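You operate a simulated robot arm through the tools that you are given. There is no shell and no other tool. Be economical: measure what you need, move in short steps, check, and stop when the job is done.

Carry out the task below with a simulated two-armed robot. There is one attempt and no reset: what you move stays moved.

Task
On the dresser top, fold the red scarf in half and then in half again.

It is judged by the outcome, as a careful person would: the job done as asked, and still so three seconds after it is handed in. It fails if anything else is knocked over, pushed out of place, dropped, spilled or broken. Flat cloth is picked up by pressing the open fingertips on it (5 to 10 N) and closing them slowly along it; thin cloth reads only 2 to 8 mm in the jaws.

Robot
Two 7-joint arms with two-finger parallel grippers on one trunk, on a base that drives. Base frame: it is fixed to the floor where the robot stands at the start and does not move with it; the origin is under the middle of the robot, x ahead of it, y to its left, z up; the surface under the hand at the start is at about z = 800. Lengths are in mm, angles in degrees, forces in N, time in s.
The left shoulder is at the start at [163, 171, 1108], the right one opposite. With the tool pointing down near the work surface each hand reaches from about 480 to 960 mm from the robot's upright axis, wherever it stands, measured 20 degrees to its own side. Places, roughly: dresser top [600, -200, 800]. Payload 4.4 kg a hand.
The tool frame of a hand sits at the grasp point between the pads (the TCP): z along the fingers, y along the line on which they close. The tips reach 23 mm beyond it. Largest opening 94 mm; finger width 38, thickness 10; the body of the gripper, 54 by 96 mm, starts 39 mm behind the TCP.
Orientation is told as [roll, pitch, yaw] about the base's x, y, z axes, in that order, counted from this pose: with the fingers straight down and closing along the base's y, the tool's x points along the base's -x, its y along +y and its z along -z.

Tools
- The arms move only by the tool drive_tool. It takes "left_deltas", "right_deltas" or both (then of equal length, played together; a hand with none holds still); each is a list of rows, each an object of numbers (a shift or turn left out is 0, a gripper value left out holds the last): "jaw": the closure, from 0 (fully open) to 1 (shut); "x", "y", "z": the shift along the tool's x, y, z in cm; "wx", "wy", "wz": the turn, a rotation vector about the tool's x, y, z in degrees. In form: [{"jaw": .., "x": .., "y": .., "z": .., "wx": .., "wy": .., "wz": ..}, ...]. A call has 1 to 8 rows; each row shifts and turns the commanded pose from where the row before left it, along the tool's axes as they then stand. Rows are played at 5 a second. More than 50 mm and 8.6 degrees between two rows, or a gripper value outside its range, and nothing of the call is played. Where a pose cannot be reached the arm comes as near as it can. A force on the tool above 40 N (or 10 N above the force at the start of the call, whichever is more), or a blocked arm, ends the call early, and 0.2 s more pass. The fingers move at their own pace (about 72 mm/s each) and stop on an object; they squeeze with about 33 N. The grip force told is the motor's: it shows also when the fingers shut on nothing. Time passes only in rows, and 0.2 s behind the last, so rows that do not move let the fingers close. It gives the time, the measured TCP pose, the force on the tool (base axes), the opening and the grip force at its end, in the units of the frame above (readings bear some noise), with the torque about the TCP (base axes, N m) and any sound that the robot's microphone picked up.
- Cameras (640 x 400 px; columns grow to the right, rows downward): "scene" is now at [278.4, -33.8, 1228.3]; the picture's right is [-0.41, -0.91, 0.00], its down [-0.65, 0.29, -0.70] and it looks along [0.64, -0.29, -0.71] (base axes); focal length 214 px, centre (320, 200). "left" rides on the left gripper at [86, -16, -74] in its tool frame; the picture's right is [0.18, 0.98, 0.00], its down [-0.58, 0.11, -0.81] and it looks along [-0.79, 0.15, 0.59] (tool axes); focal length 243 px, centre (320, 200). "right" rides on the right gripper at [86, 16, -74] in its tool frame; the picture's right is [-0.18, 0.98, 0.00], its down [-0.58, -0.11, -0.81] and it looks along [-0.79, -0.15, 0.59] (tool axes); focal length 243 px, centre (320, 200). There is no depth. A picture from a camera that has moved, and an enlarged one, comes with that camera's place and axes in the base frame and with its lens.
- grab_frame(camera): a new picture of that camera. It takes no simulated time.
- lift_body(by): slides the trunk up (or, below 0, down) by that many mm; the arms and the scene camera ride with it, the base frame stays. It gives what a move gives, with no picture.
- drive_base(legs): drives the robot by 1 to 6 legs, each [ahead, left, turn to the left] in mm, mm and degrees, along the robot's own axes; the way and the turn of a leg run together, so that a leg with both is an arc; at most 1500 mm and 180 degrees a leg. The arms and the cameras ride along, it lands a little off, and it stops where it bumps. It gives what a move gives.
- pan_tilt(pan, tilt): turns the head with the scene camera to pan (to the left, within 80 degrees either way) and tilt (down, from -29 to 69), counted from straight ahead of the robot. It gives what a move gives.
- enlarge(camera, box): a new picture of the part [left, top, right, bottom] of that camera's present view, enlarged. It takes no simulated time.
- finish_job(): hands the job in; it is judged then, once.

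Go step by step. Nothing tells you exact positions but the pictures and the camera data: compare them with the known pose of the tool, close in by small moves and look again before you grip or let go. The budget is 120 turns and 108 pictures, counting those below and the enlarged ones. Unless the task says otherwise, let go and move clear before handing in, and close with one line.

The tools are called after "Emit:" as a command line: name --argument value ..., lists and objects as JSON in quotes. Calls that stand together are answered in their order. drive_tool: Moves the arms, as the interface text tells. Its arguments: {"type":"object","properties":{"left_deltas":{"type":"array","items":{"type":"object","properties":{"jaw":{"type":"number"},"x":{"type":"number"},"y":{"type":"number"},"z":{"type":"number"},"wx":{"type":"number"},"wy":{"type":"number"},"wz":{"type":"number"}}}},"right_deltas":{"type":"array","items":{"type":"object","properties":{"jaw":{"type":"number"},"x":{"type":"number"},"y":{"type":"number"},"z":{"type":"number"},"wx":{"type":"number"},"wy":{"type":"number"},"wz":{"type":"number"}}}}},"required":[]} The other tools are called the same way: lift_body (by) slides the trunk up or down; drive_base (legs) drives the base; pan_tilt (pan, tilt) turns the head that bears the scene camera; grab_frame (camera) takes a picture; enlarge (camera, box) takes an enlarged picture of a part of a camera's view; finish_job () hands the job in.

At the start:

```text
t: 0.0
left_ee_pos: [543.3, 172.7, 957.2]
left_tcp_rot: [-0.1, 0.0, 0.1]
left_force: [-0.1, -0.5, 0.3]
left_moment: [0.01, -0.01, 0.01]
left_opening: 94.1
left_gripper_force: 0.1
right_ee_pos: [565.4, -258.0, 1013.7]
right_tcp_rot: [0.0, 0.0, 0.0]
right_force: [0.5, -1.1, 1.1]
right_moment: [0.0, -0.03, -0.03]
right_opening: 94.0
right_gripper_force: 0.1
trunk travel left (down, up): [-125.0, 263.0]
robot x, y, heading: [2.0, -0.3, 0.2]
head pan, tilt: [-24.5, 45.4]
```

scene: 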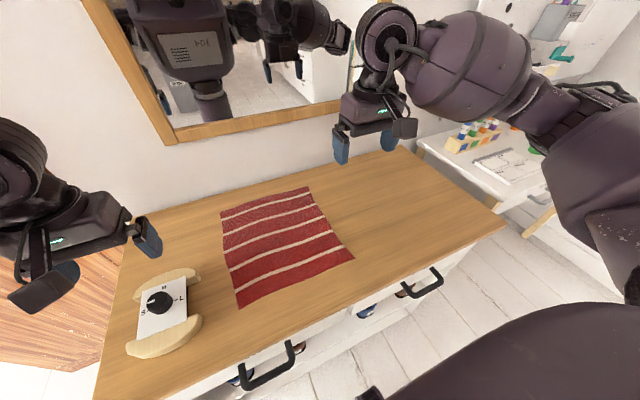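
right: 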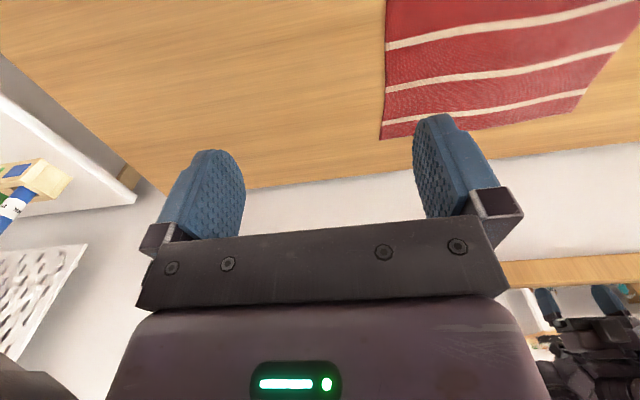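
left: 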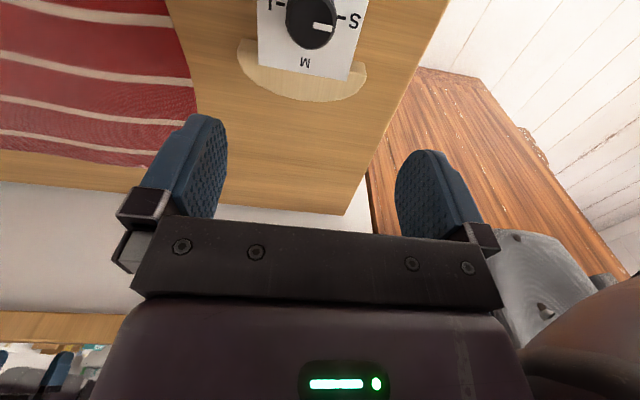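

The scarf lies at about x 467–731, y −205–50, with its stripes running along y, and a dial gadget stands to its left. The near edge is close to the inner reach limit, so I'll back the base up a little and look closer.

Emit:
drive_base --legs '[[-90, 0, 0]]'

Emit:
enlarge --camera "scene" --box '[80, 120, 480, 370]'

```text
t: 1.1
left_ee_pos: [453.7, 174.8, 956.1]
left_tcp_rot: [0.0, 0.0, 0.1]
left_force: [-0.7, -0.9, -0.2]
left_moment: [-0.02, -0.02, 0.0]
left_opening: 93.9
left_gripper_force: 0.1
right_ee_pos: [476.4, -259.1, 1013.4]
right_tcp_rot: [0.1, 0.0, 0.1]
right_force: [0.5, -0.3, -0.2]
right_moment: [0.0, -0.04, -0.01]
right_opening: 93.8
right_gripper_force: 0.1
trunk travel left (down, up): [-125.0, 263.0]
robot x, y, heading: [-92.2, 1.5, 0.1]
head pan, tilt: [-24.5, 45.4]
```

```text
1.60 times, centred on (280, 245) of scene
camera zoom: at [188.7, -33.5, 1228.4], right [-0.41, -0.91, 0.0], down [-0.65, 0.29, -0.7], along [0.64, -0.29, -0.71], focal length 343 px, centre (384, 128)
```

zoom: 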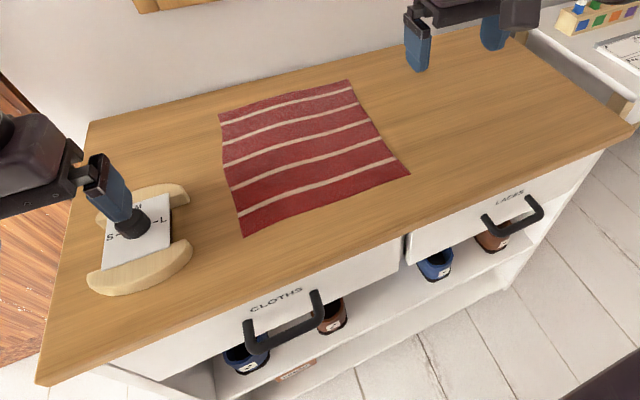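

The scarf corners agree with the first estimate: near-left is about (465, 47) and near-right about (468, −205). I'll bring both hands above points just inside these corners with the jaws partly closed.

Emit:
drive_tool --left_deltas '[{"y": -3.8, "x": -0.7, "jaw": 0.6}, {"y": -3.8, "x": -0.7}, {"y": -3.8, "x": -0.7}, {"y": -3.8, "x": -0.7}, {"z": 4.3}, {"z": 4.3}]' --right_deltas '[{"y": 1.3, "x": -0.1, "z": 2.4, "jaw": 0.6}, {"y": 1.3, "x": -0.1, "z": 2.4}, {"y": 1.3, "x": -0.1, "z": 2.4}, {"y": 1.3, "x": -0.1, "z": 2.4}, {"y": 1.3, "x": -0.1, "z": 2.4}, {"y": 1.3, "x": -0.2, "z": 2.4}]'

Emit:
grab_frame --camera "left"

Emit:
grab_frame --camera "right"

Emit:
grab_frame --camera "scene"

```text
t: 2.5
left_ee_pos: [481.3, 24.0, 871.6]
left_tcp_rot: [-0.1, 0.1, 0.0]
left_force: [0.1, 0.1, -1.5]
left_moment: [0.0, 0.03, -0.02]
left_opening: 37.5
left_gripper_force: 0.1
right_ee_pos: [485.5, -179.4, 869.7]
right_tcp_rot: [0.0, 0.1, 0.1]
right_force: [1.1, -0.4, -0.3]
right_moment: [0.0, 0.01, -0.03]
right_opening: 37.5
right_gripper_force: 0.1
trunk travel left (down, up): [-125.0, 263.0]
robot x, y, heading: [-89.2, 1.9, -0.1]
head pan, tilt: [-24.5, 45.4]
```

```text
103 pictures are left
camera left: at [394.6, 8.7, 944.7], right [-0.18, 0.98, 0.0], down [0.58, 0.11, 0.81], along [0.79, 0.15, -0.59], focal length 243 px, centre (320, 200)
```

left: 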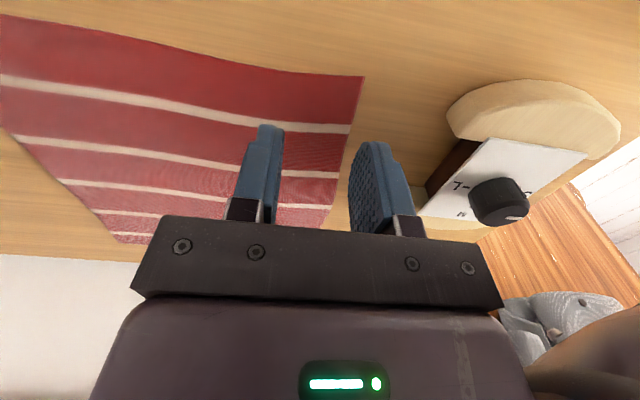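

```text
102 pictures are left
camera right: at [399.1, -163.8, 945.5], right [0.18, 0.98, 0.0], down [0.58, -0.11, 0.81], along [0.79, -0.15, -0.59], focal length 243 px, centre (320, 200)
```

right: 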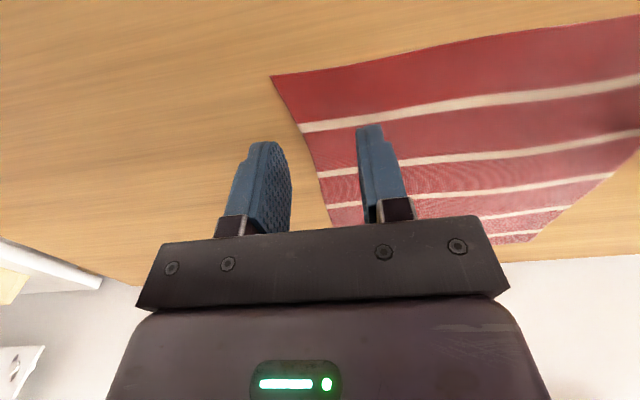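

```text
101 pictures are left
camera scene: at [190.3, -33.5, 1227.8], right [-0.41, -0.91, 0.0], down [-0.65, 0.29, -0.7], along [0.64, -0.29, -0.71], focal length 214 px, centre (320, 200)
```

scene: 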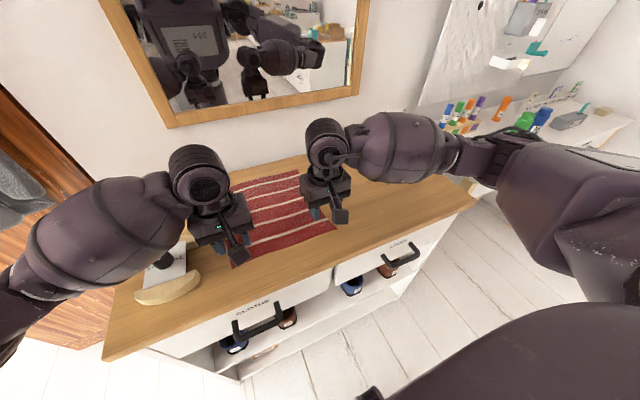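

Both wrist views confirm the corners at about (462, 47) and (466, −206). Now I'll lower both hands to just above the cloth.

Emit:
drive_tool --left_deltas '[{"z": 1.5}, {"z": 1.5}, {"z": 1.0}, {"z": 0.5}]' --right_deltas '[{"z": 1.5}, {"z": 1.5}, {"z": 0.9}, {"z": 0.4}]'

```text
t: 3.5
left_ee_pos: [481.3, 22.1, 827.1]
left_tcp_rot: [-0.1, 0.1, 0.0]
left_force: [0.2, 0.5, -0.6]
left_moment: [0.01, -0.03, 0.0]
left_opening: 37.8
left_gripper_force: 0.0
right_ee_pos: [484.4, -180.3, 826.0]
right_tcp_rot: [0.1, 0.0, 0.0]
right_force: [0.2, -0.5, -0.1]
right_moment: [-0.04, 0.02, 0.02]
right_opening: 37.8
right_gripper_force: 0.0
trunk travel left (down, up): [-125.0, 263.0]
robot x, y, heading: [-88.4, 0.6, -0.2]
head pan, tilt: [-24.5, 45.4]
```

Emit:
drive_tool --left_deltas '[{"z": 0.2}, {"z": 0.2}, {"z": 0}]' --right_deltas '[{"z": 0.2}, {"z": 0.2}, {"z": 0}]'

```text
t: 4.3
left_ee_pos: [482.0, 22.4, 823.8]
left_tcp_rot: [-0.1, -0.2, 0.1]
left_force: [1.5, 1.4, 14.9]
left_moment: [0.15, 0.02, -0.02]
left_opening: 37.4
left_gripper_force: 0.0
right_ee_pos: [484.0, -181.2, 823.1]
right_tcp_rot: [0.0, -0.2, 0.0]
right_force: [-0.2, -1.9, 5.0]
right_moment: [-0.04, 0.04, -0.02]
right_opening: 37.6
right_gripper_force: 0.0
trunk travel left (down, up): [-125.0, 263.0]
robot x, y, heading: [-87.8, -2.7, 0.1]
head pan, tilt: [-24.5, 45.4]
```

Both hands touch the cloth, the left a bit too hard. I'll ease the left off slightly and close both slowly.

Emit:
drive_tool --left_deltas '[{"z": -0.07, "jaw": 0.63}, {"jaw": 0.68}, {"jaw": 0.74}, {"jaw": 0.8}, {"jaw": 0.86}, {"jaw": 0.92}, {"jaw": 1.0}, {"jaw": 1.0}]' --right_deltas '[{"z": 0.03, "jaw": 0.63}, {"jaw": 0.68}, {"jaw": 0.74}, {"jaw": 0.8}, {"jaw": 0.86}, {"jaw": 0.92}, {"jaw": 1.0}, {"jaw": 1.0}]'

Emit:
grab_frame --camera "left"

Emit:
grab_frame --camera "right"

```text
t: 6.1
left_ee_pos: [479.2, 22.4, 824.7]
left_tcp_rot: [-0.1, -0.3, -0.1]
left_force: [1.6, -9.7, 20.4]
left_moment: [-0.33, -0.07, -0.05]
left_opening: 4.3
left_gripper_force: 33.1
right_ee_pos: [482.6, -180.0, 824.9]
right_tcp_rot: [0.1, -0.3, 0.1]
right_force: [-0.2, 12.3, 19.0]
right_moment: [0.34, -0.22, 0.06]
right_opening: 4.4
right_gripper_force: 33.1
trunk travel left (down, up): [-125.0, 263.0]
robot x, y, heading: [-86.9, -0.5, 0.3]
head pan, tilt: [-24.5, 45.4]
```

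```text
100 pictures are left
camera left: at [392.8, 6.8, 898.7], right [-0.18, 0.98, 0.0], down [0.58, 0.11, 0.81], along [0.8, 0.15, -0.59], focal length 243 px, centre (320, 200)
```

left: 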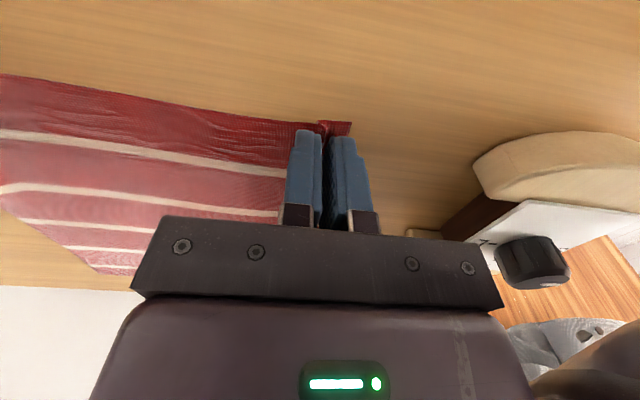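

```text
99 pictures are left
camera right: at [396.3, -164.9, 900.4], right [0.18, 0.98, 0.0], down [0.58, -0.11, 0.81], along [0.8, -0.15, -0.59], focal length 243 px, centre (320, 200)
```

right: 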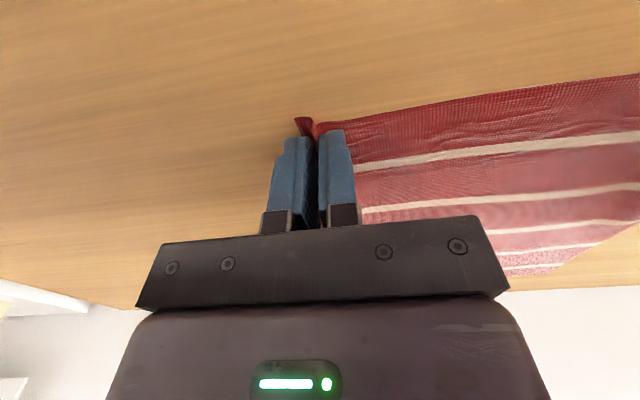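

Both hands hold a ridge, but one that runs across the edge would leave the hem tucked after the fold. I'll let go, rise, and turn both grippers 90° so they pinch the edge itself, closing along x.

Emit:
drive_tool --left_deltas '[{"jaw": 0.8}, {"jaw": 0.6}, {"jaw": 0.55}, {"z": -2}, {"z": -4}, {"z": -4}]' --right_deltas '[{"jaw": 0.8}, {"jaw": 0.6}, {"jaw": 0.55}, {"z": -2}, {"z": -4}, {"z": -4}]'

Emit:
drive_tool --left_deltas '[{"wz": -8.5}, {"wz": -8.5}, {"wz": -8.5}, {"wz": -8.5}, {"wz": -8.5}, {"wz": -8.5}]' --right_deltas '[{"wz": -8.5}, {"wz": -8.5}, {"wz": -8.5}, {"wz": -8.5}, {"wz": -8.5}, {"wz": -8.5}]'

Emit:
grab_frame --camera "scene"

```text
t: 7.5
left_ee_pos: [480.2, 21.7, 924.9]
left_tcp_rot: [0.1, -0.2, 0.0]
left_force: [0.4, 0.4, 1.0]
left_moment: [-0.03, -0.05, -0.01]
left_opening: 42.1
left_gripper_force: 0.2
right_ee_pos: [483.1, -177.8, 926.2]
right_tcp_rot: [0.0, -0.1, 0.1]
right_force: [-0.4, -0.1, 1.2]
right_moment: [-0.02, -0.04, 0.01]
right_opening: 42.2
right_gripper_force: 0.0
trunk travel left (down, up): [-125.0, 263.0]
robot x, y, heading: [-87.3, 2.3, 0.1]
head pan, tilt: [-24.5, 45.4]
```

```text
t: 8.9
left_ee_pos: [481.1, 22.1, 921.9]
left_tcp_rot: [0.0, 0.0, 51.2]
left_force: [0.0, -0.5, -1.1]
left_moment: [-0.01, -0.01, 0.03]
left_opening: 42.1
left_gripper_force: 0.0
right_ee_pos: [483.5, -181.1, 922.2]
right_tcp_rot: [0.0, 0.0, 51.4]
right_force: [0.3, -0.5, 0.7]
right_moment: [0.02, -0.01, 0.0]
right_opening: 42.3
right_gripper_force: 0.1
trunk travel left (down, up): [-125.0, 263.0]
robot x, y, heading: [-88.8, 0.2, 0.3]
head pan, tilt: [-24.5, 45.4]
```

```text
98 pictures are left
camera scene: at [189.4, -33.6, 1228.3], right [-0.41, -0.91, 0.0], down [-0.65, 0.29, -0.7], along [0.64, -0.29, -0.71], focal length 214 px, centre (320, 200)
```

scene: 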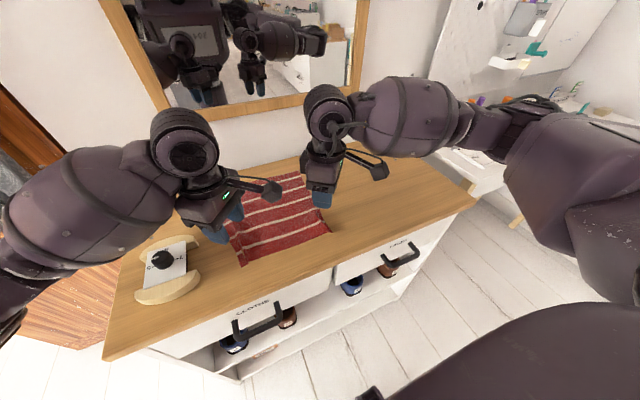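

Emit:
drive_tool --left_deltas '[{"wz": -8.5}, {"wz": -8.5}, {"wz": -8.5}, {"wz": -8.5}, {"wz": -5}]' --right_deltas '[{"wz": -8.5}, {"wz": -8.5}, {"wz": -8.5}, {"wz": -8.5}, {"wz": -5}]'

Emit:
grab_frame --camera "scene"

Emit:
grab_frame --camera "left"

Emit:
grab_frame --camera "right"

```text
t: 10.1
left_ee_pos: [491.6, 26.0, 916.8]
left_tcp_rot: [0.0, 0.1, 90.2]
left_force: [0.2, 0.1, 0.2]
left_moment: [-0.04, 0.01, 0.03]
left_opening: 42.3
left_gripper_force: 0.1
left hand out of reach, approached as far as the arm can: row 5
right_ee_pos: [442.6, -171.5, 916.2]
right_tcp_rot: [-0.7, 0.1, 76.3]
right_force: [-0.1, 0.1, 0.3]
right_moment: [-0.03, 0.0, 0.01]
right_opening: 42.1
right_gripper_force: 0.2
right hand out of reach, approached as far as the arm can: row 3, 4, 5
trunk travel left (down, up): [-125.0, 263.0]
robot x, y, heading: [-89.2, 1.0, -0.2]
head pan, tilt: [-24.5, 45.4]
```

```text
97 pictures are left
camera scene: at [189.1, -31.8, 1228.4], right [-0.41, -0.91, 0.0], down [-0.65, 0.29, -0.7], along [0.64, -0.29, -0.71], focal length 214 px, centre (320, 200)
```

scene: 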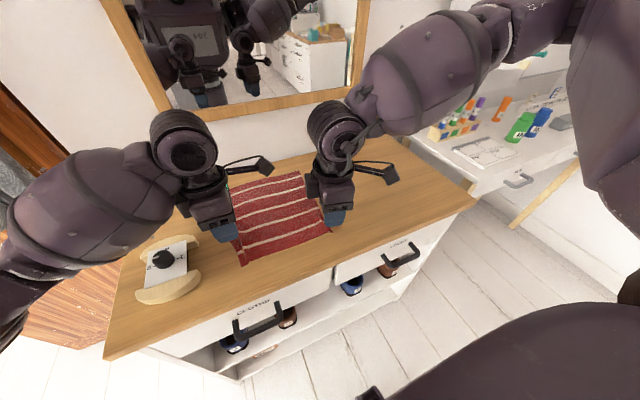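

```text
96 pictures are left
camera left: at [506.7, -59.1, 991.4], right [-0.98, -0.19, 0.0], down [-0.11, 0.58, 0.8], along [-0.15, 0.79, -0.59], focal length 243 px, centre (320, 200)
```

left: 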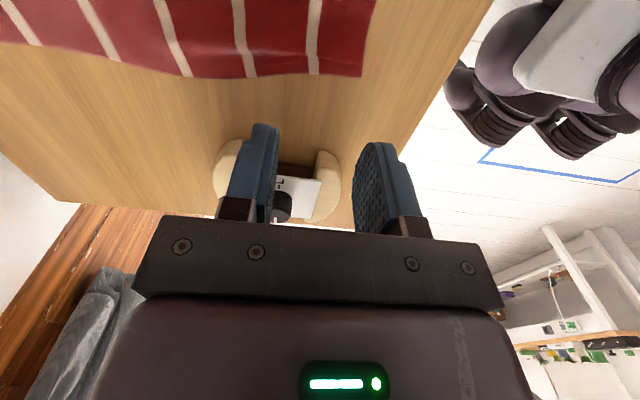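

```text
95 pictures are left
camera right: at [406.3, -252.3, 990.6], right [-0.91, 0.41, -0.01], down [0.23, 0.54, 0.81], along [0.34, 0.73, -0.59], focal length 243 px, centre (320, 200)
```

right: 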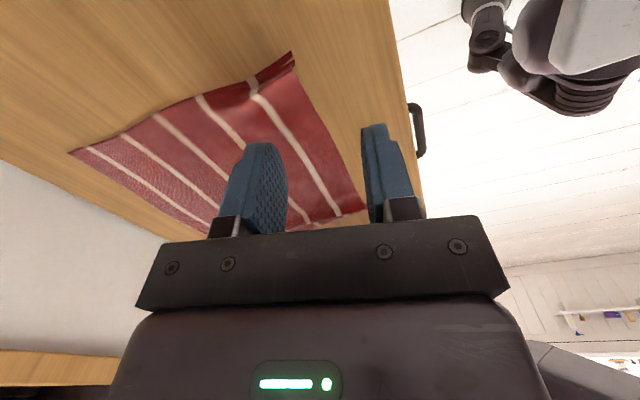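

The right wrist runs into its limit turning that way, so I'll mirror it with the camera inward. I'll use yaw of about +75 on the left and −75 on the right, with the hands spread a little more.

Emit:
drive_tool --right_deltas '[{"wz": 8.5}, {"wz": 8.5}, {"wz": 8.5}, {"wz": 8.5}, {"wz": 8.5}, {"wz": 8.5}, {"wz": 8.5}, {"wz": 8.5}]'

Emit:
drive_tool --left_deltas '[{"wz": 7.5}, {"wz": 7.5}, {}, {}, {}, {}, {}, {}]' --right_deltas '[{"wz": 8.5}, {"wz": 8.5}, {"wz": 8.5}, {"wz": 8.5}, {"wz": 8.5}, {"wz": 8.5}, {"wz": 8.5}, {"wz": 8.5}]'

```text
t: 11.9
left_ee_pos: [492.4, 25.0, 917.2]
left_tcp_rot: [0.0, 0.0, 89.9]
left_force: [-0.5, 0.7, 0.7]
left_moment: [0.02, 0.03, -0.02]
left_opening: 42.2
left_gripper_force: 0.0
right_ee_pos: [442.3, -173.8, 912.9]
right_tcp_rot: [-0.2, -0.4, 10.2]
right_force: [-0.5, 0.5, -0.2]
right_moment: [0.02, 0.01, 0.03]
right_opening: 42.2
right_gripper_force: 0.0
trunk travel left (down, up): [-125.0, 263.0]
robot x, y, heading: [-91.5, -1.5, -0.1]
head pan, tilt: [-24.5, 45.4]
```

```text
t: 13.7
left_ee_pos: [490.2, 25.3, 917.0]
left_tcp_rot: [0.0, 0.1, 75.2]
left_force: [0.4, 0.3, -0.8]
left_moment: [0.0, 0.03, 0.01]
left_opening: 42.5
left_gripper_force: 0.0
right_ee_pos: [443.0, -172.7, 913.7]
right_tcp_rot: [0.1, -0.3, -57.8]
right_force: [0.2, 0.0, 0.8]
right_moment: [0.0, 0.01, 0.01]
right_opening: 42.2
right_gripper_force: 0.1
trunk travel left (down, up): [-125.0, 263.0]
robot x, y, heading: [-89.4, -0.5, 0.5]
head pan, tilt: [-24.5, 45.4]
```

Orientation is good. I'll back the base up a bit more so the near edge is easier to reach, finish the right turn, and look.

Emit:
drive_base --legs '[[-60, 0, 0]]'

Emit:
drive_tool --left_deltas '[{}, {}]' --right_deltas '[{"wz": 8.5}, {"wz": 8.5}]'

Emit:
grab_frame --camera "left"

Emit:
grab_frame --camera "right"

Emit:
grab_frame --camera "scene"

```text
t: 14.7
left_ee_pos: [430.7, 24.8, 917.4]
left_tcp_rot: [0.0, 0.0, 75.1]
left_force: [0.4, 0.3, 0.2]
left_moment: [-0.02, 0.0, 0.0]
left_opening: 42.4
left_gripper_force: 0.0
right_ee_pos: [380.6, -172.5, 913.3]
right_tcp_rot: [0.2, -0.3, -57.7]
right_force: [0.6, -0.3, 0.6]
right_moment: [0.0, 0.01, 0.01]
right_opening: 42.1
right_gripper_force: 0.1
trunk travel left (down, up): [-125.0, 263.0]
robot x, y, heading: [-146.4, -3.1, -0.0]
head pan, tilt: [-24.5, 45.4]
```

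```text
t: 15.3
left_ee_pos: [430.1, 24.6, 916.6]
left_tcp_rot: [0.0, 0.0, 75.1]
left_force: [-0.6, 0.1, -0.2]
left_moment: [0.01, 0.01, 0.0]
left_opening: 42.1
left_gripper_force: 0.1
right_ee_pos: [380.9, -173.1, 914.4]
right_tcp_rot: [0.2, -0.3, -74.9]
right_force: [0.7, 1.0, -0.1]
right_moment: [-0.04, -0.03, 0.02]
right_opening: 42.4
right_gripper_force: 0.0
trunk travel left (down, up): [-125.0, 263.0]
robot x, y, heading: [-148.3, -1.1, 0.2]
head pan, tilt: [-24.5, 45.4]
```

```text
94 pictures are left
camera left: at [423.0, -61.8, 990.5], right [-1.0, 0.07, 0.0], down [0.04, 0.59, 0.81], along [0.06, 0.8, -0.59], focal length 243 px, centre (320, 200)
```

left: 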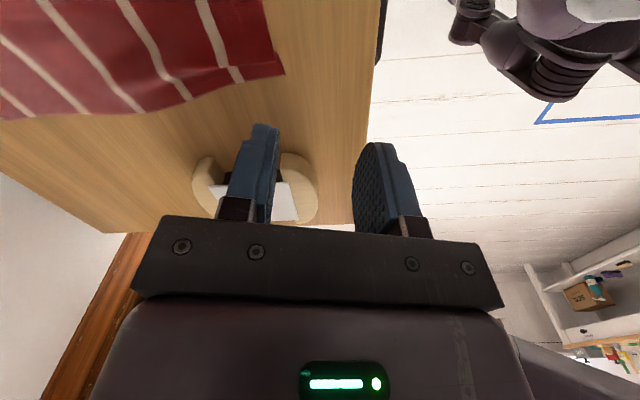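

```text
93 pictures are left
camera right: at [374.8, -85.6, 988.6], right [1.0, 0.08, 0.0], down [0.04, -0.59, 0.81], along [0.07, -0.81, -0.59], focal length 243 px, centre (320, 200)
```

right: 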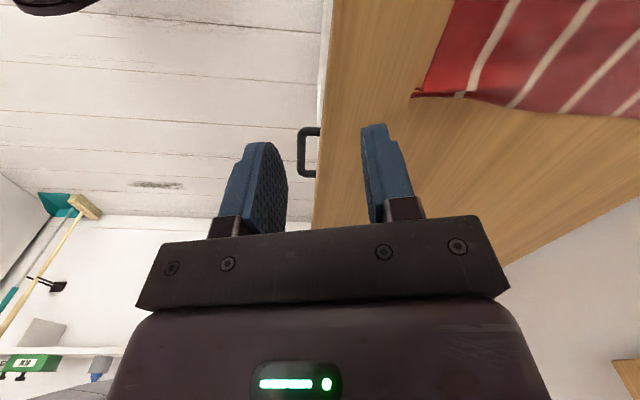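

```text
92 pictures are left
camera scene: at [129.2, -33.6, 1228.3], right [-0.41, -0.91, 0.0], down [-0.65, 0.29, -0.7], along [0.64, -0.29, -0.71], focal length 214 px, centre (320, 200)
```

scene: 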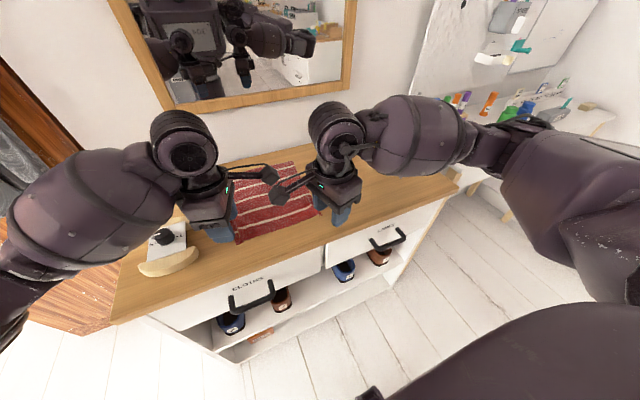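

Both near corners sit slightly inward after the first pinch, at about (458, 28) and (461, −192). I'll look closely at their shape.

Emit:
enlarge --camera "left" --box '[140, 0, 400, 162]'

Emit:
enlarge --camera "right" --box '[330, 0, 590, 162]'

```text
2.46 times, centred on (270, 81) of left
camera zoom: at [423.0, -61.8, 990.5], right [-1.0, 0.07, 0.0], down [0.04, 0.59, 0.81], along [0.06, 0.8, -0.59], focal length 597 px, centre (443, 493)
```

zoom: 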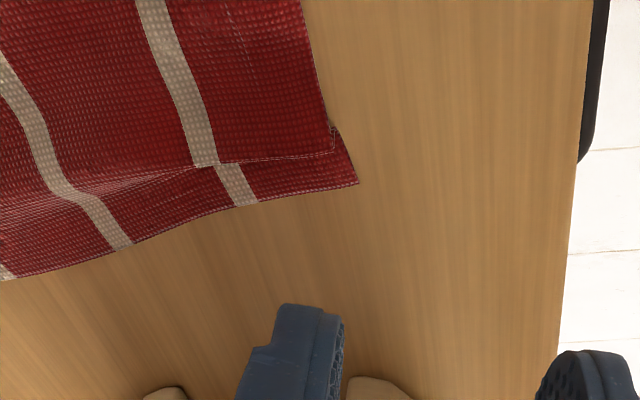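

```text
2.46 times, centred on (460, 81) of right
camera zoom: at [374.8, -85.6, 988.6], right [1.0, 0.08, 0.0], down [0.04, -0.59, 0.81], along [0.07, -0.81, -0.59], focal length 597 px, centre (-25, 493)
```

zoom: 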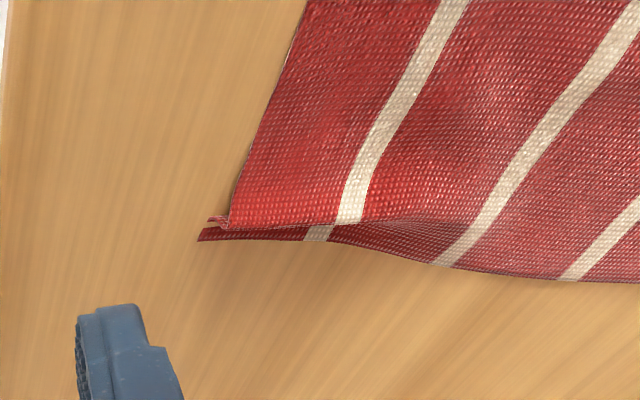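

The first pinch left a small pleat at each corner. I'll pinch just the corner flaps at the edge and pull them outward when lifted, which should open the pleats, so I'm moving above the corners now.

Emit:
drive_tool --left_deltas '[{"x": -0.72, "y": -1.25}, {"x": -0.72, "y": -1.26}, {"z": 2}, {"z": 2}, {"z": 2}]' --right_deltas '[{"x": -2.15, "y": 3.5}, {"x": -2.14, "y": 3.63}, {"z": 2}, {"z": 2}, {"z": 2}]'

Emit:
enlarge --camera "left" --box '[180, 0, 440, 162]'

Emit:
enlarge --camera "right" --box '[200, 0, 460, 162]'

```text
t: 15.8
left_ee_pos: [456.5, 30.6, 917.5]
left_tcp_rot: [-0.3, 0.0, 76.5]
left_force: [0.7, 0.6, 0.6]
left_moment: [-0.04, 0.02, 0.05]
left_opening: 42.5
left_gripper_force: 0.1
right_ee_pos: [438.1, -186.3, 913.8]
right_tcp_rot: [-0.1, 0.2, -73.1]
right_force: [0.1, -0.4, 0.0]
right_moment: [0.06, -0.07, 0.12]
right_opening: 42.7
right_gripper_force: 0.1
trunk travel left (down, up): [-125.0, 263.0]
robot x, y, heading: [-152.2, -1.9, -0.0]
head pan, tilt: [-24.5, 45.4]
stopped in row 2 (left hand): the force on the tool passed its limit at 59 N (the readings are from after the stop); the commanded pose is now the measured one
```

```text
2.46 times, centred on (310, 81) of left
camera zoom: at [450.6, -55.0, 991.7], right [-1.0, 0.05, -0.01], down [0.02, 0.59, 0.81], along [0.04, 0.8, -0.59], focal length 597 px, centre (345, 493)
```

zoom: 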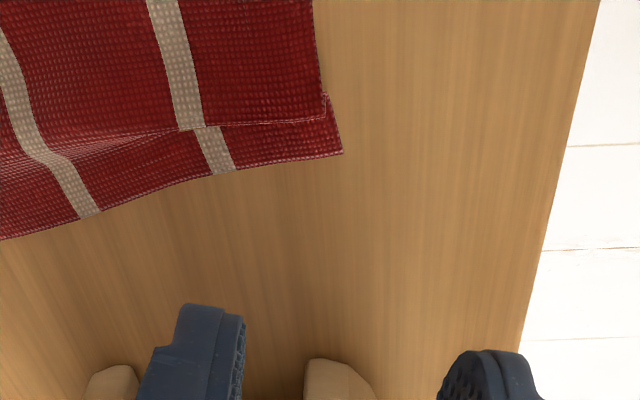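

```text
2.46 times, centred on (330, 81) of right
camera zoom: at [429.1, -98.2, 989.9], right [0.99, 0.11, 0.0], down [0.07, -0.59, 0.8], along [0.09, -0.8, -0.59], focal length 597 px, centre (295, 493)
```

zoom: 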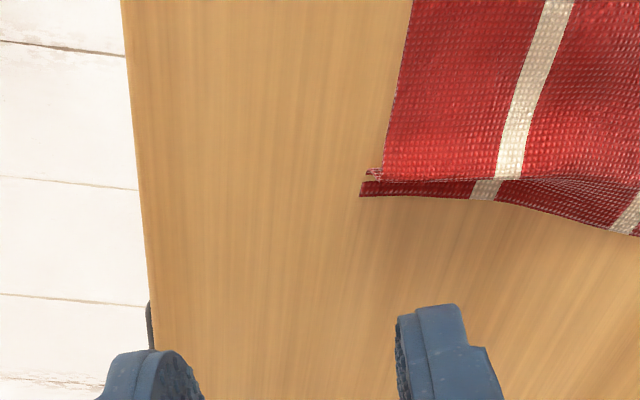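

The two wrist cameras bumped each other. A 45° yaw is better for both: the cameras swing apart and the fingers close along the corner diagonal, so I'll rotate back.

Emit:
drive_tool --left_deltas '[{"wz": 8}, {"wz": 8}, {"wz": 8}, {"wz": 7.5}]' --right_deltas '[{"wz": -7}, {"wz": -7}, {"wz": -7}, {"wz": -7}]'

Emit:
grab_frame --camera "scene"

```text
t: 16.8
left_ee_pos: [457.2, 31.9, 918.1]
left_tcp_rot: [-0.3, -0.2, 44.9]
left_force: [-0.6, -0.4, -1.0]
left_moment: [-0.01, 0.03, 0.01]
left_opening: 42.3
left_gripper_force: 0.0
right_ee_pos: [438.6, -184.1, 914.7]
right_tcp_rot: [0.0, 0.2, -45.1]
right_force: [-0.1, -0.5, 0.2]
right_moment: [0.0, 0.0, -0.01]
right_opening: 42.1
right_gripper_force: 0.2
trunk travel left (down, up): [-125.0, 263.0]
robot x, y, heading: [-147.3, 1.1, 0.1]
head pan, tilt: [-24.5, 45.4]
```

```text
87 pictures are left
camera scene: at [129.1, -33.6, 1228.3], right [-0.41, -0.91, 0.0], down [-0.65, 0.29, -0.7], along [0.64, -0.29, -0.71], focal length 214 px, centre (320, 200)
```

scene: 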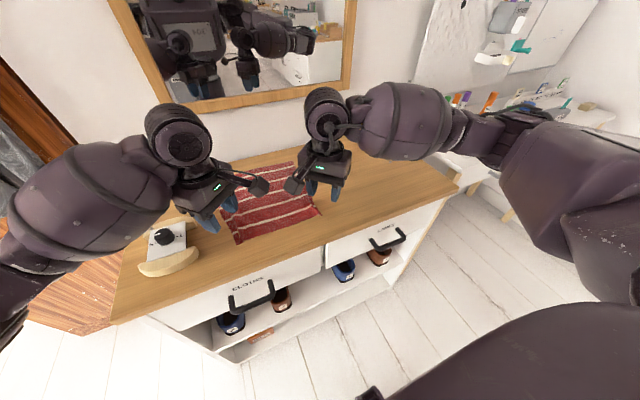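

The cameras are now clear of each other. I'll position just outside each corner so the inner finger lands about 12 mm inside it, and descend partway.

Emit:
drive_tool --left_deltas '[{"x": 0.21, "y": 0.64}, {"z": 2.2}, {"z": 2.2}, {"z": 2.2}]' --right_deltas '[{"x": -2.0, "y": 0.17}, {"z": 2.1}, {"z": 2.1}, {"z": 2.1}]'

Emit:
enlarge --camera "left" --box '[160, 40, 480, 240]'

Emit:
enlarge --camera "right" --box '[160, 40, 480, 240]'

```text
t: 17.8
left_ee_pos: [452.2, 34.1, 851.5]
left_tcp_rot: [-0.3, -0.3, 45.0]
left_force: [-0.4, -0.6, 0.1]
left_moment: [0.01, -0.02, -0.02]
left_opening: 42.2
left_gripper_force: 0.1
right_ee_pos: [454.9, -199.4, 851.0]
right_tcp_rot: [0.0, 0.3, -45.1]
right_force: [0.0, -0.4, -0.5]
right_moment: [-0.03, 0.03, -0.03]
right_opening: 42.0
right_gripper_force: 0.1
trunk travel left (down, up): [-125.0, 263.0]
robot x, y, heading: [-149.9, 3.3, 0.1]
head pan, tilt: [-24.5, 45.4]
```

```text
2.00 times, centred on (320, 140) of left
camera zoom: at [400.7, -36.9, 924.9], right [-0.82, 0.57, -0.01], down [0.33, 0.49, 0.81], along [0.46, 0.66, -0.59], focal length 485 px, centre (320, 320)
```

zoom: 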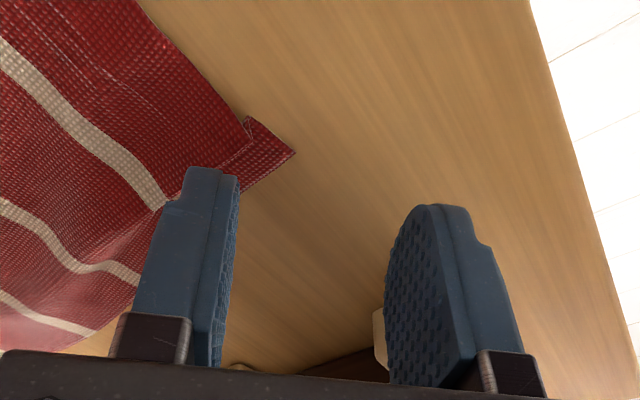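

```text
2.00 times, centred on (320, 140) of right
camera zoom: at [406.2, -126.9, 927.3], right [0.83, 0.56, 0.0], down [0.34, -0.49, 0.8], along [0.45, -0.66, -0.6], focal length 485 px, centre (320, 320)
```

zoom: 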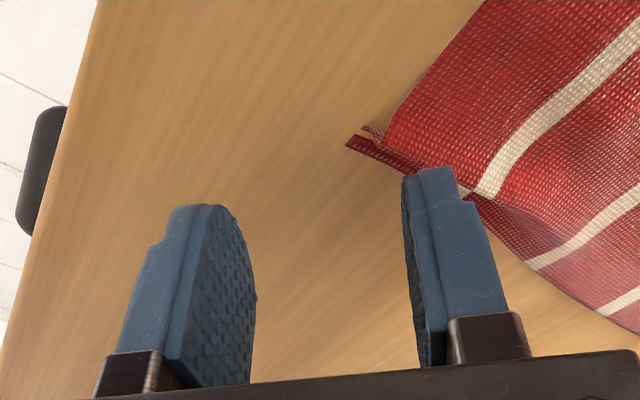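

Alignment looks right. I'll descend to contact.

Emit:
drive_tool --left_deltas '[{"z": 1.3}, {"z": 1.0}, {"z": 0.25}, {"z": 0.15}, {}]' --right_deltas '[{"z": 1.3}, {"z": 1.0}, {"z": 0.25}, {"z": 0.15}, {}]'

Emit:
enlarge --camera "left" --box '[160, 40, 480, 240]'

Emit:
enlarge --camera "right" --box '[160, 40, 480, 240]'

```text
t: 19.0
left_ee_pos: [451.6, 32.9, 825.4]
left_tcp_rot: [-0.4, -0.3, 45.0]
left_force: [1.1, -0.2, 0.4]
left_moment: [0.0, -0.01, -0.04]
left_opening: 42.4
left_gripper_force: 0.0
right_ee_pos: [453.9, -198.0, 824.8]
right_tcp_rot: [0.0, 0.3, -45.2]
right_force: [0.3, -0.7, 4.2]
right_moment: [0.07, -0.07, 0.0]
right_opening: 42.1
right_gripper_force: 0.1
trunk travel left (down, up): [-125.0, 263.0]
robot x, y, heading: [-148.9, -3.6, 0.2]
head pan, tilt: [-24.5, 45.4]
```

```text
2.00 times, centred on (320, 140) of left
camera zoom: at [399.8, -37.3, 899.1], right [-0.82, 0.57, -0.01], down [0.33, 0.49, 0.81], along [0.46, 0.66, -0.59], focal length 485 px, centre (320, 320)
```

zoom: 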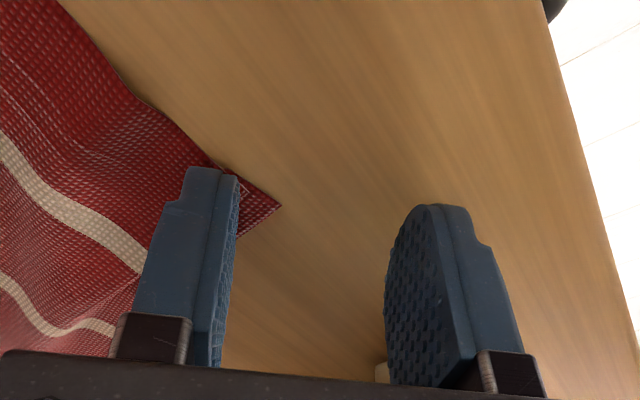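

```text
2.00 times, centred on (320, 140) of right
camera zoom: at [405.3, -125.5, 901.0], right [0.83, 0.56, 0.0], down [0.33, -0.49, 0.8], along [0.45, -0.66, -0.59], focal length 485 px, centre (320, 320)
```

zoom: 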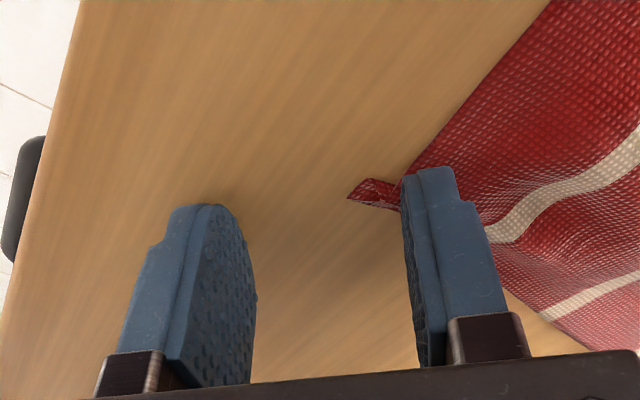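

The inner fingers sit just inside the corners. I'll press a little more and close slowly.

Emit:
drive_tool --left_deltas '[{"z": 0.17}, {"jaw": 0.62}, {"jaw": 0.69}, {"jaw": 0.76}, {"jaw": 0.83}, {"jaw": 0.9}, {"jaw": 1.0}, {"jaw": 1.0}]' --right_deltas '[{"z": 0.08}, {"jaw": 0.62}, {"jaw": 0.69}, {"jaw": 0.76}, {"jaw": 0.83}, {"jaw": 0.9}, {"jaw": 1.0}, {"jaw": 1.0}]'

Emit:
enlarge --camera "left" --box '[160, 40, 480, 240]'

Emit:
enlarge --camera "right" --box '[160, 40, 480, 240]'

```text
t: 20.8
left_ee_pos: [450.7, 35.8, 823.9]
left_tcp_rot: [-0.4, -0.2, 45.0]
left_force: [-0.4, 0.6, -0.7]
left_moment: [-0.02, 0.02, 0.03]
left_opening: 0.0
left_gripper_force: 32.8
right_ee_pos: [454.1, -197.2, 823.8]
right_tcp_rot: [0.1, 0.0, -45.1]
right_force: [2.0, 2.6, 15.4]
right_moment: [0.12, -0.03, -0.01]
right_opening: 0.0
right_gripper_force: 33.5
trunk travel left (down, up): [-125.0, 263.0]
robot x, y, heading: [-149.1, -1.9, 0.2]
head pan, tilt: [-24.5, 45.4]
```

```text
2.00 times, centred on (320, 140) of left
camera zoom: at [399.4, -36.6, 897.9], right [-0.83, 0.56, -0.01], down [0.33, 0.49, 0.81], along [0.46, 0.66, -0.59], focal length 485 px, centre (320, 320)
```

zoom: 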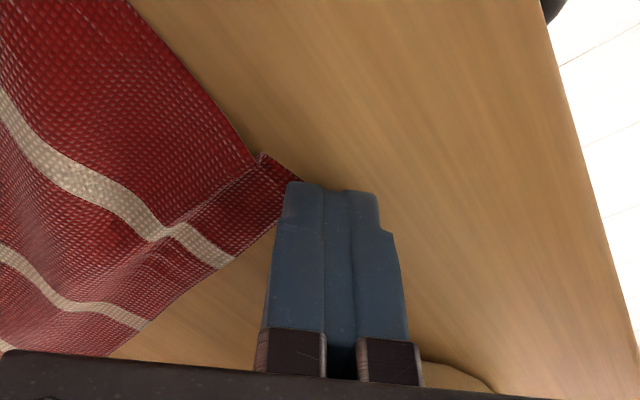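

```text
2.00 times, centred on (320, 140) of right
camera zoom: at [404.5, -125.2, 900.7], right [0.83, 0.56, 0.0], down [0.33, -0.49, 0.8], along [0.45, -0.66, -0.59], focal length 485 px, centre (320, 320)
```

zoom: 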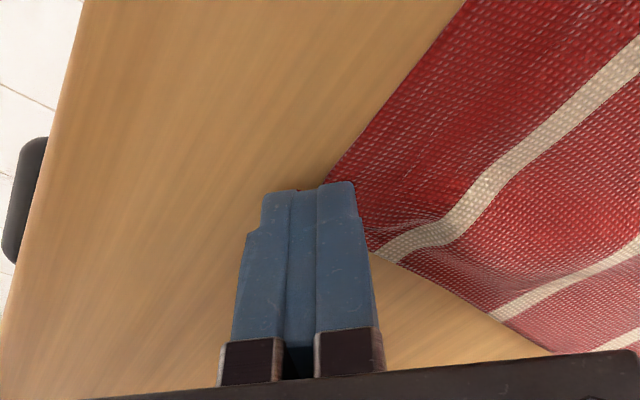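

The fingers slipped off the corner, but the drag opened the right pleat and most of the left one. I'll press on the left flap with closed fingertips, drag it outward once, and lift the right hand to check.

Emit:
drive_tool --left_deltas '[{"z": -0.8}, {"y": -1.5}, {"z": 0.8}, {"z": 0.1}, {"y": 0.8}, {"y": 0.8}, {"z": -2}, {"z": -4}]' --right_deltas '[{"z": -0.8}, {"z": -1}, {"z": -2}, {"z": -2}, {}, {}, {}, {}]'

Emit:
enlarge --camera "left" --box '[100, 0, 420, 200]'

Emit:
enlarge --camera "right" --box '[220, 0, 540, 200]'

```text
t: 22.6
left_ee_pos: [450.1, 36.1, 884.4]
left_tcp_rot: [-0.3, -0.2, 45.0]
left_force: [0.0, 0.3, -0.4]
left_moment: [-0.02, -0.02, -0.02]
left_opening: 0.2
left_gripper_force: 32.8
right_ee_pos: [451.5, -196.7, 881.8]
right_tcp_rot: [0.2, 0.3, -45.2]
right_force: [1.0, 0.1, -0.1]
right_moment: [0.01, 0.02, 0.02]
right_opening: 0.2
right_gripper_force: 33.0
trunk travel left (down, up): [-125.0, 263.0]
robot x, y, heading: [-149.1, -1.5, 0.1]
head pan, tilt: [-24.5, 45.4]
```

```text
2.00 times, centred on (260, 100) of left
camera zoom: at [398.2, -35.7, 958.0], right [-0.82, 0.57, -0.01], down [0.33, 0.49, 0.81], along [0.46, 0.66, -0.59], focal length 485 px, centre (440, 400)
```

zoom: 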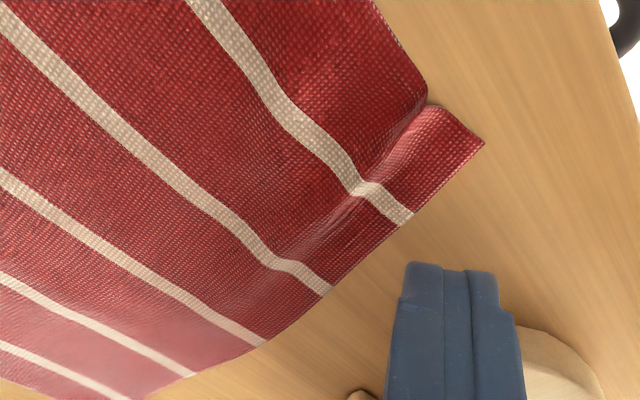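

```text
2.00 times, centred on (380, 100) of right
camera zoom: at [403.0, -126.2, 958.0], right [0.83, 0.56, 0.0], down [0.33, -0.49, 0.8], along [0.45, -0.66, -0.59], focal length 485 px, centre (200, 400)
```

zoom: 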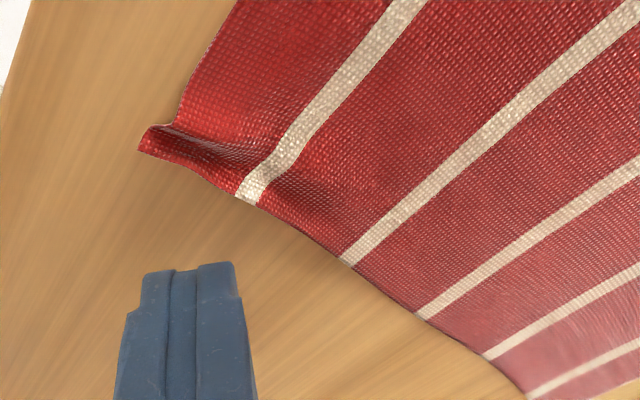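

Both pleats have opened into soft ridges. I'll check the overall layout from above.

Emit:
drive_tool --left_deltas '[{"z": -4, "y": 2}, {"z": -4, "y": 3}, {"y": 3}]' --right_deltas '[{"z": -4, "y": -2}, {"z": -4, "y": -3}, {"y": -3}]'

Emit:
enlarge --camera "scene" --box '[160, 120, 400, 270]'

```text
t: 23.4
left_ee_pos: [392.3, 93.0, 961.1]
left_tcp_rot: [-0.2, -0.2, 45.0]
left_force: [-0.1, -1.1, 0.4]
left_moment: [-0.02, 0.02, 0.01]
left_opening: 0.0
left_gripper_force: 33.2
right_ee_pos: [395.7, -255.9, 960.7]
right_tcp_rot: [0.1, 0.2, -45.1]
right_force: [0.2, 0.2, 0.5]
right_moment: [0.02, 0.0, -0.01]
right_opening: 0.0
right_gripper_force: 32.5
trunk travel left (down, up): [-125.0, 263.0]
robot x, y, heading: [-148.3, 4.0, 0.0]
head pan, tilt: [-24.5, 45.4]
```

```text
2.67 times, centred on (280, 195) of scene
camera zoom: at [128.8, -33.5, 1228.3], right [-0.41, -0.91, 0.0], down [-0.65, 0.29, -0.7], along [0.64, -0.29, -0.71], focal length 572 px, centre (427, 213)
```

zoom: 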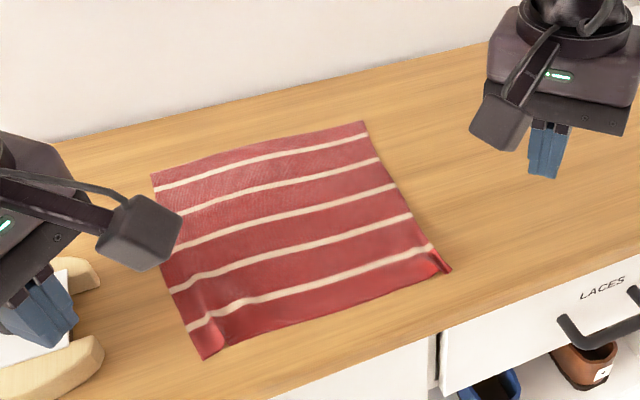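

The whole scarf slid about 33 mm toward me and is still well on the dresser: near edge x≈435, far edge x≈697, y −200 to 40–50. I'll pinch each near corner at 30° yaw with both fingers on the cloth.

Emit:
drive_tool --left_deltas '[{"wz": 7.5, "jaw": 0.73}, {"wz": 7.5}, {"x": -0.55, "y": -4.8}, {"x": -0.55, "y": -4.84}, {"z": 4}, {"z": 4}, {"z": 3}]' --right_deltas '[{"wz": -7.5, "jaw": 0.73}, {"wz": -7.5}, {"x": -0.43, "y": 4.7}, {"x": -0.43, "y": 4.68}, {"z": 4}, {"z": 4}, {"z": 3}]'

Emit:
enlarge --camera "left" --box '[160, 40, 480, 240]'

Emit:
enlarge --camera "right" --box '[160, 40, 480, 240]'

```text
t: 25.0
left_ee_pos: [451.2, 14.8, 851.7]
left_tcp_rot: [-0.2, -0.3, 29.9]
left_force: [0.7, 0.2, 0.0]
left_moment: [-0.02, 0.01, -0.02]
left_opening: 25.1
left_gripper_force: 0.0
right_ee_pos: [450.6, -178.0, 850.6]
right_tcp_rot: [0.0, 0.2, -30.1]
right_force: [0.7, -0.4, 0.7]
right_moment: [-0.04, 0.02, 0.0]
right_opening: 25.2
right_gripper_force: 0.0
trunk travel left (down, up): [-125.0, 263.0]
robot x, y, heading: [-148.4, 1.0, 0.1]
head pan, tilt: [-24.5, 45.4]
```

```text
2.00 times, centred on (320, 140) of left
camera zoom: at [382.9, -42.6, 926.4], right [-0.65, 0.76, -0.01], down [0.44, 0.39, 0.81], along [0.62, 0.52, -0.59], focal length 485 px, centre (320, 320)
```

zoom: 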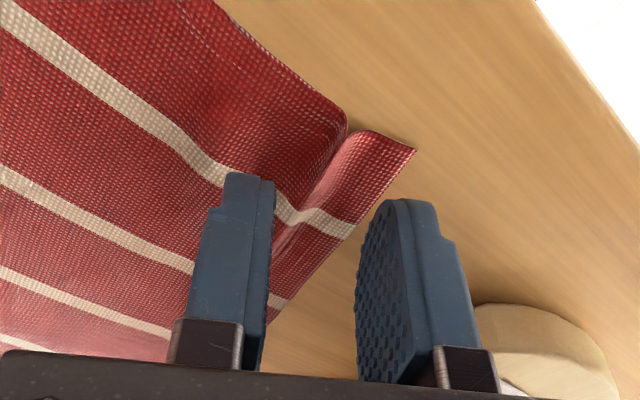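

```text
2.00 times, centred on (320, 140) of right
camera zoom: at [385.1, -121.6, 926.3], right [0.65, 0.76, 0.0], down [0.45, -0.39, 0.8], along [0.61, -0.52, -0.6], focal length 485 px, centre (320, 320)
```

zoom: 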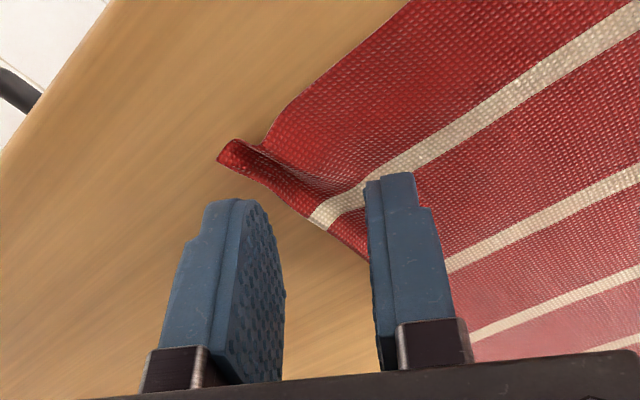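

The existing ridges sit right between the fingers. I'll lower to contact.

Emit:
drive_tool --left_deltas '[{"z": 1.3}, {"z": 1.0}, {"z": 0.35}, {"z": 0.15}, {}]' --right_deltas '[{"z": 1.3}, {"z": 1.0}, {"z": 0.25}, {"z": 0.15}, {}]'

```text
t: 26.2
left_ee_pos: [450.6, 13.5, 824.3]
left_tcp_rot: [-0.2, -0.4, 30.0]
left_force: [0.4, -0.3, 0.3]
left_moment: [0.04, 0.0, 0.0]
left_opening: 25.3
left_gripper_force: 0.1
right_ee_pos: [449.8, -177.0, 824.7]
right_tcp_rot: [0.1, 0.2, -30.1]
right_force: [0.0, -0.1, 1.8]
right_moment: [-0.04, -0.02, 0.02]
right_opening: 25.3
right_gripper_force: 0.0
trunk travel left (down, up): [-125.0, 263.0]
robot x, y, heading: [-149.5, 1.8, -0.1]
head pan, tilt: [-24.5, 45.4]
```

Emit:
drive_tool --left_deltas '[{"z": 0.15}, {}, {"jaw": 0.78}, {"jaw": 0.83}, {"jaw": 0.88}, {"jaw": 0.93}, {"jaw": 1.0}, {"jaw": 1.0}]' --right_deltas '[{"z": 0.15}, {}, {"jaw": 0.78}, {"jaw": 0.83}, {"jaw": 0.88}, {"jaw": 0.93}, {"jaw": 1.0}, {"jaw": 1.0}]'

Emit:
enlarge --camera "left" --box '[160, 40, 480, 240]'

Emit:
enlarge --camera "right" --box '[160, 40, 480, 240]'

```text
t: 28.0
left_ee_pos: [449.1, 14.4, 824.4]
left_tcp_rot: [-0.3, -0.3, 30.0]
left_force: [-0.2, -0.9, 0.4]
left_moment: [0.0, 0.01, 0.0]
left_opening: 1.7
left_gripper_force: 32.9
right_ee_pos: [450.3, -177.0, 824.3]
right_tcp_rot: [0.2, 0.1, -30.1]
right_force: [1.6, -0.2, 21.1]
right_moment: [0.0, -0.05, 0.02]
right_opening: 0.0
right_gripper_force: 33.4
trunk travel left (down, up): [-125.0, 263.0]
robot x, y, heading: [-147.8, -2.7, 0.3]
head pan, tilt: [-24.5, 45.4]
```

```text
2.00 times, centred on (320, 140) of left
camera zoom: at [381.3, -42.3, 898.1], right [-0.65, 0.76, -0.01], down [0.44, 0.39, 0.81], along [0.62, 0.52, -0.59], focal length 485 px, centre (320, 320)
```

zoom: 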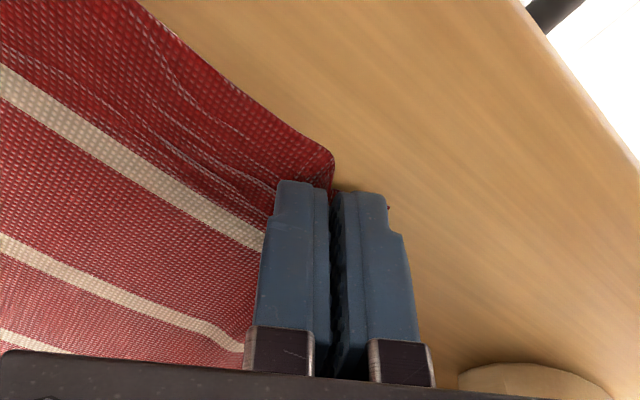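

```text
2.00 times, centred on (320, 140) of right
camera zoom: at [383.8, -120.4, 900.1], right [0.65, 0.76, 0.0], down [0.45, -0.39, 0.81], along [0.61, -0.52, -0.59], focal length 485 px, centre (320, 320)
```

zoom: 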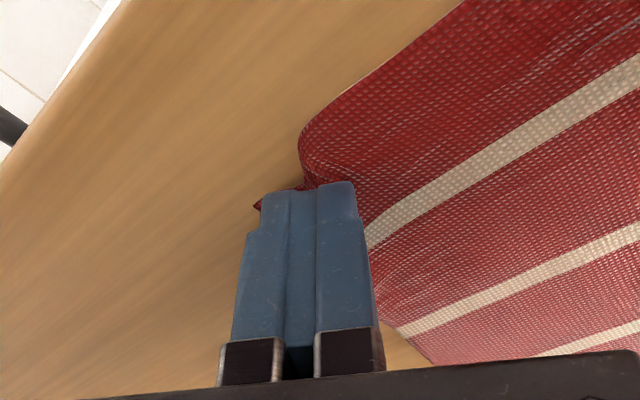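

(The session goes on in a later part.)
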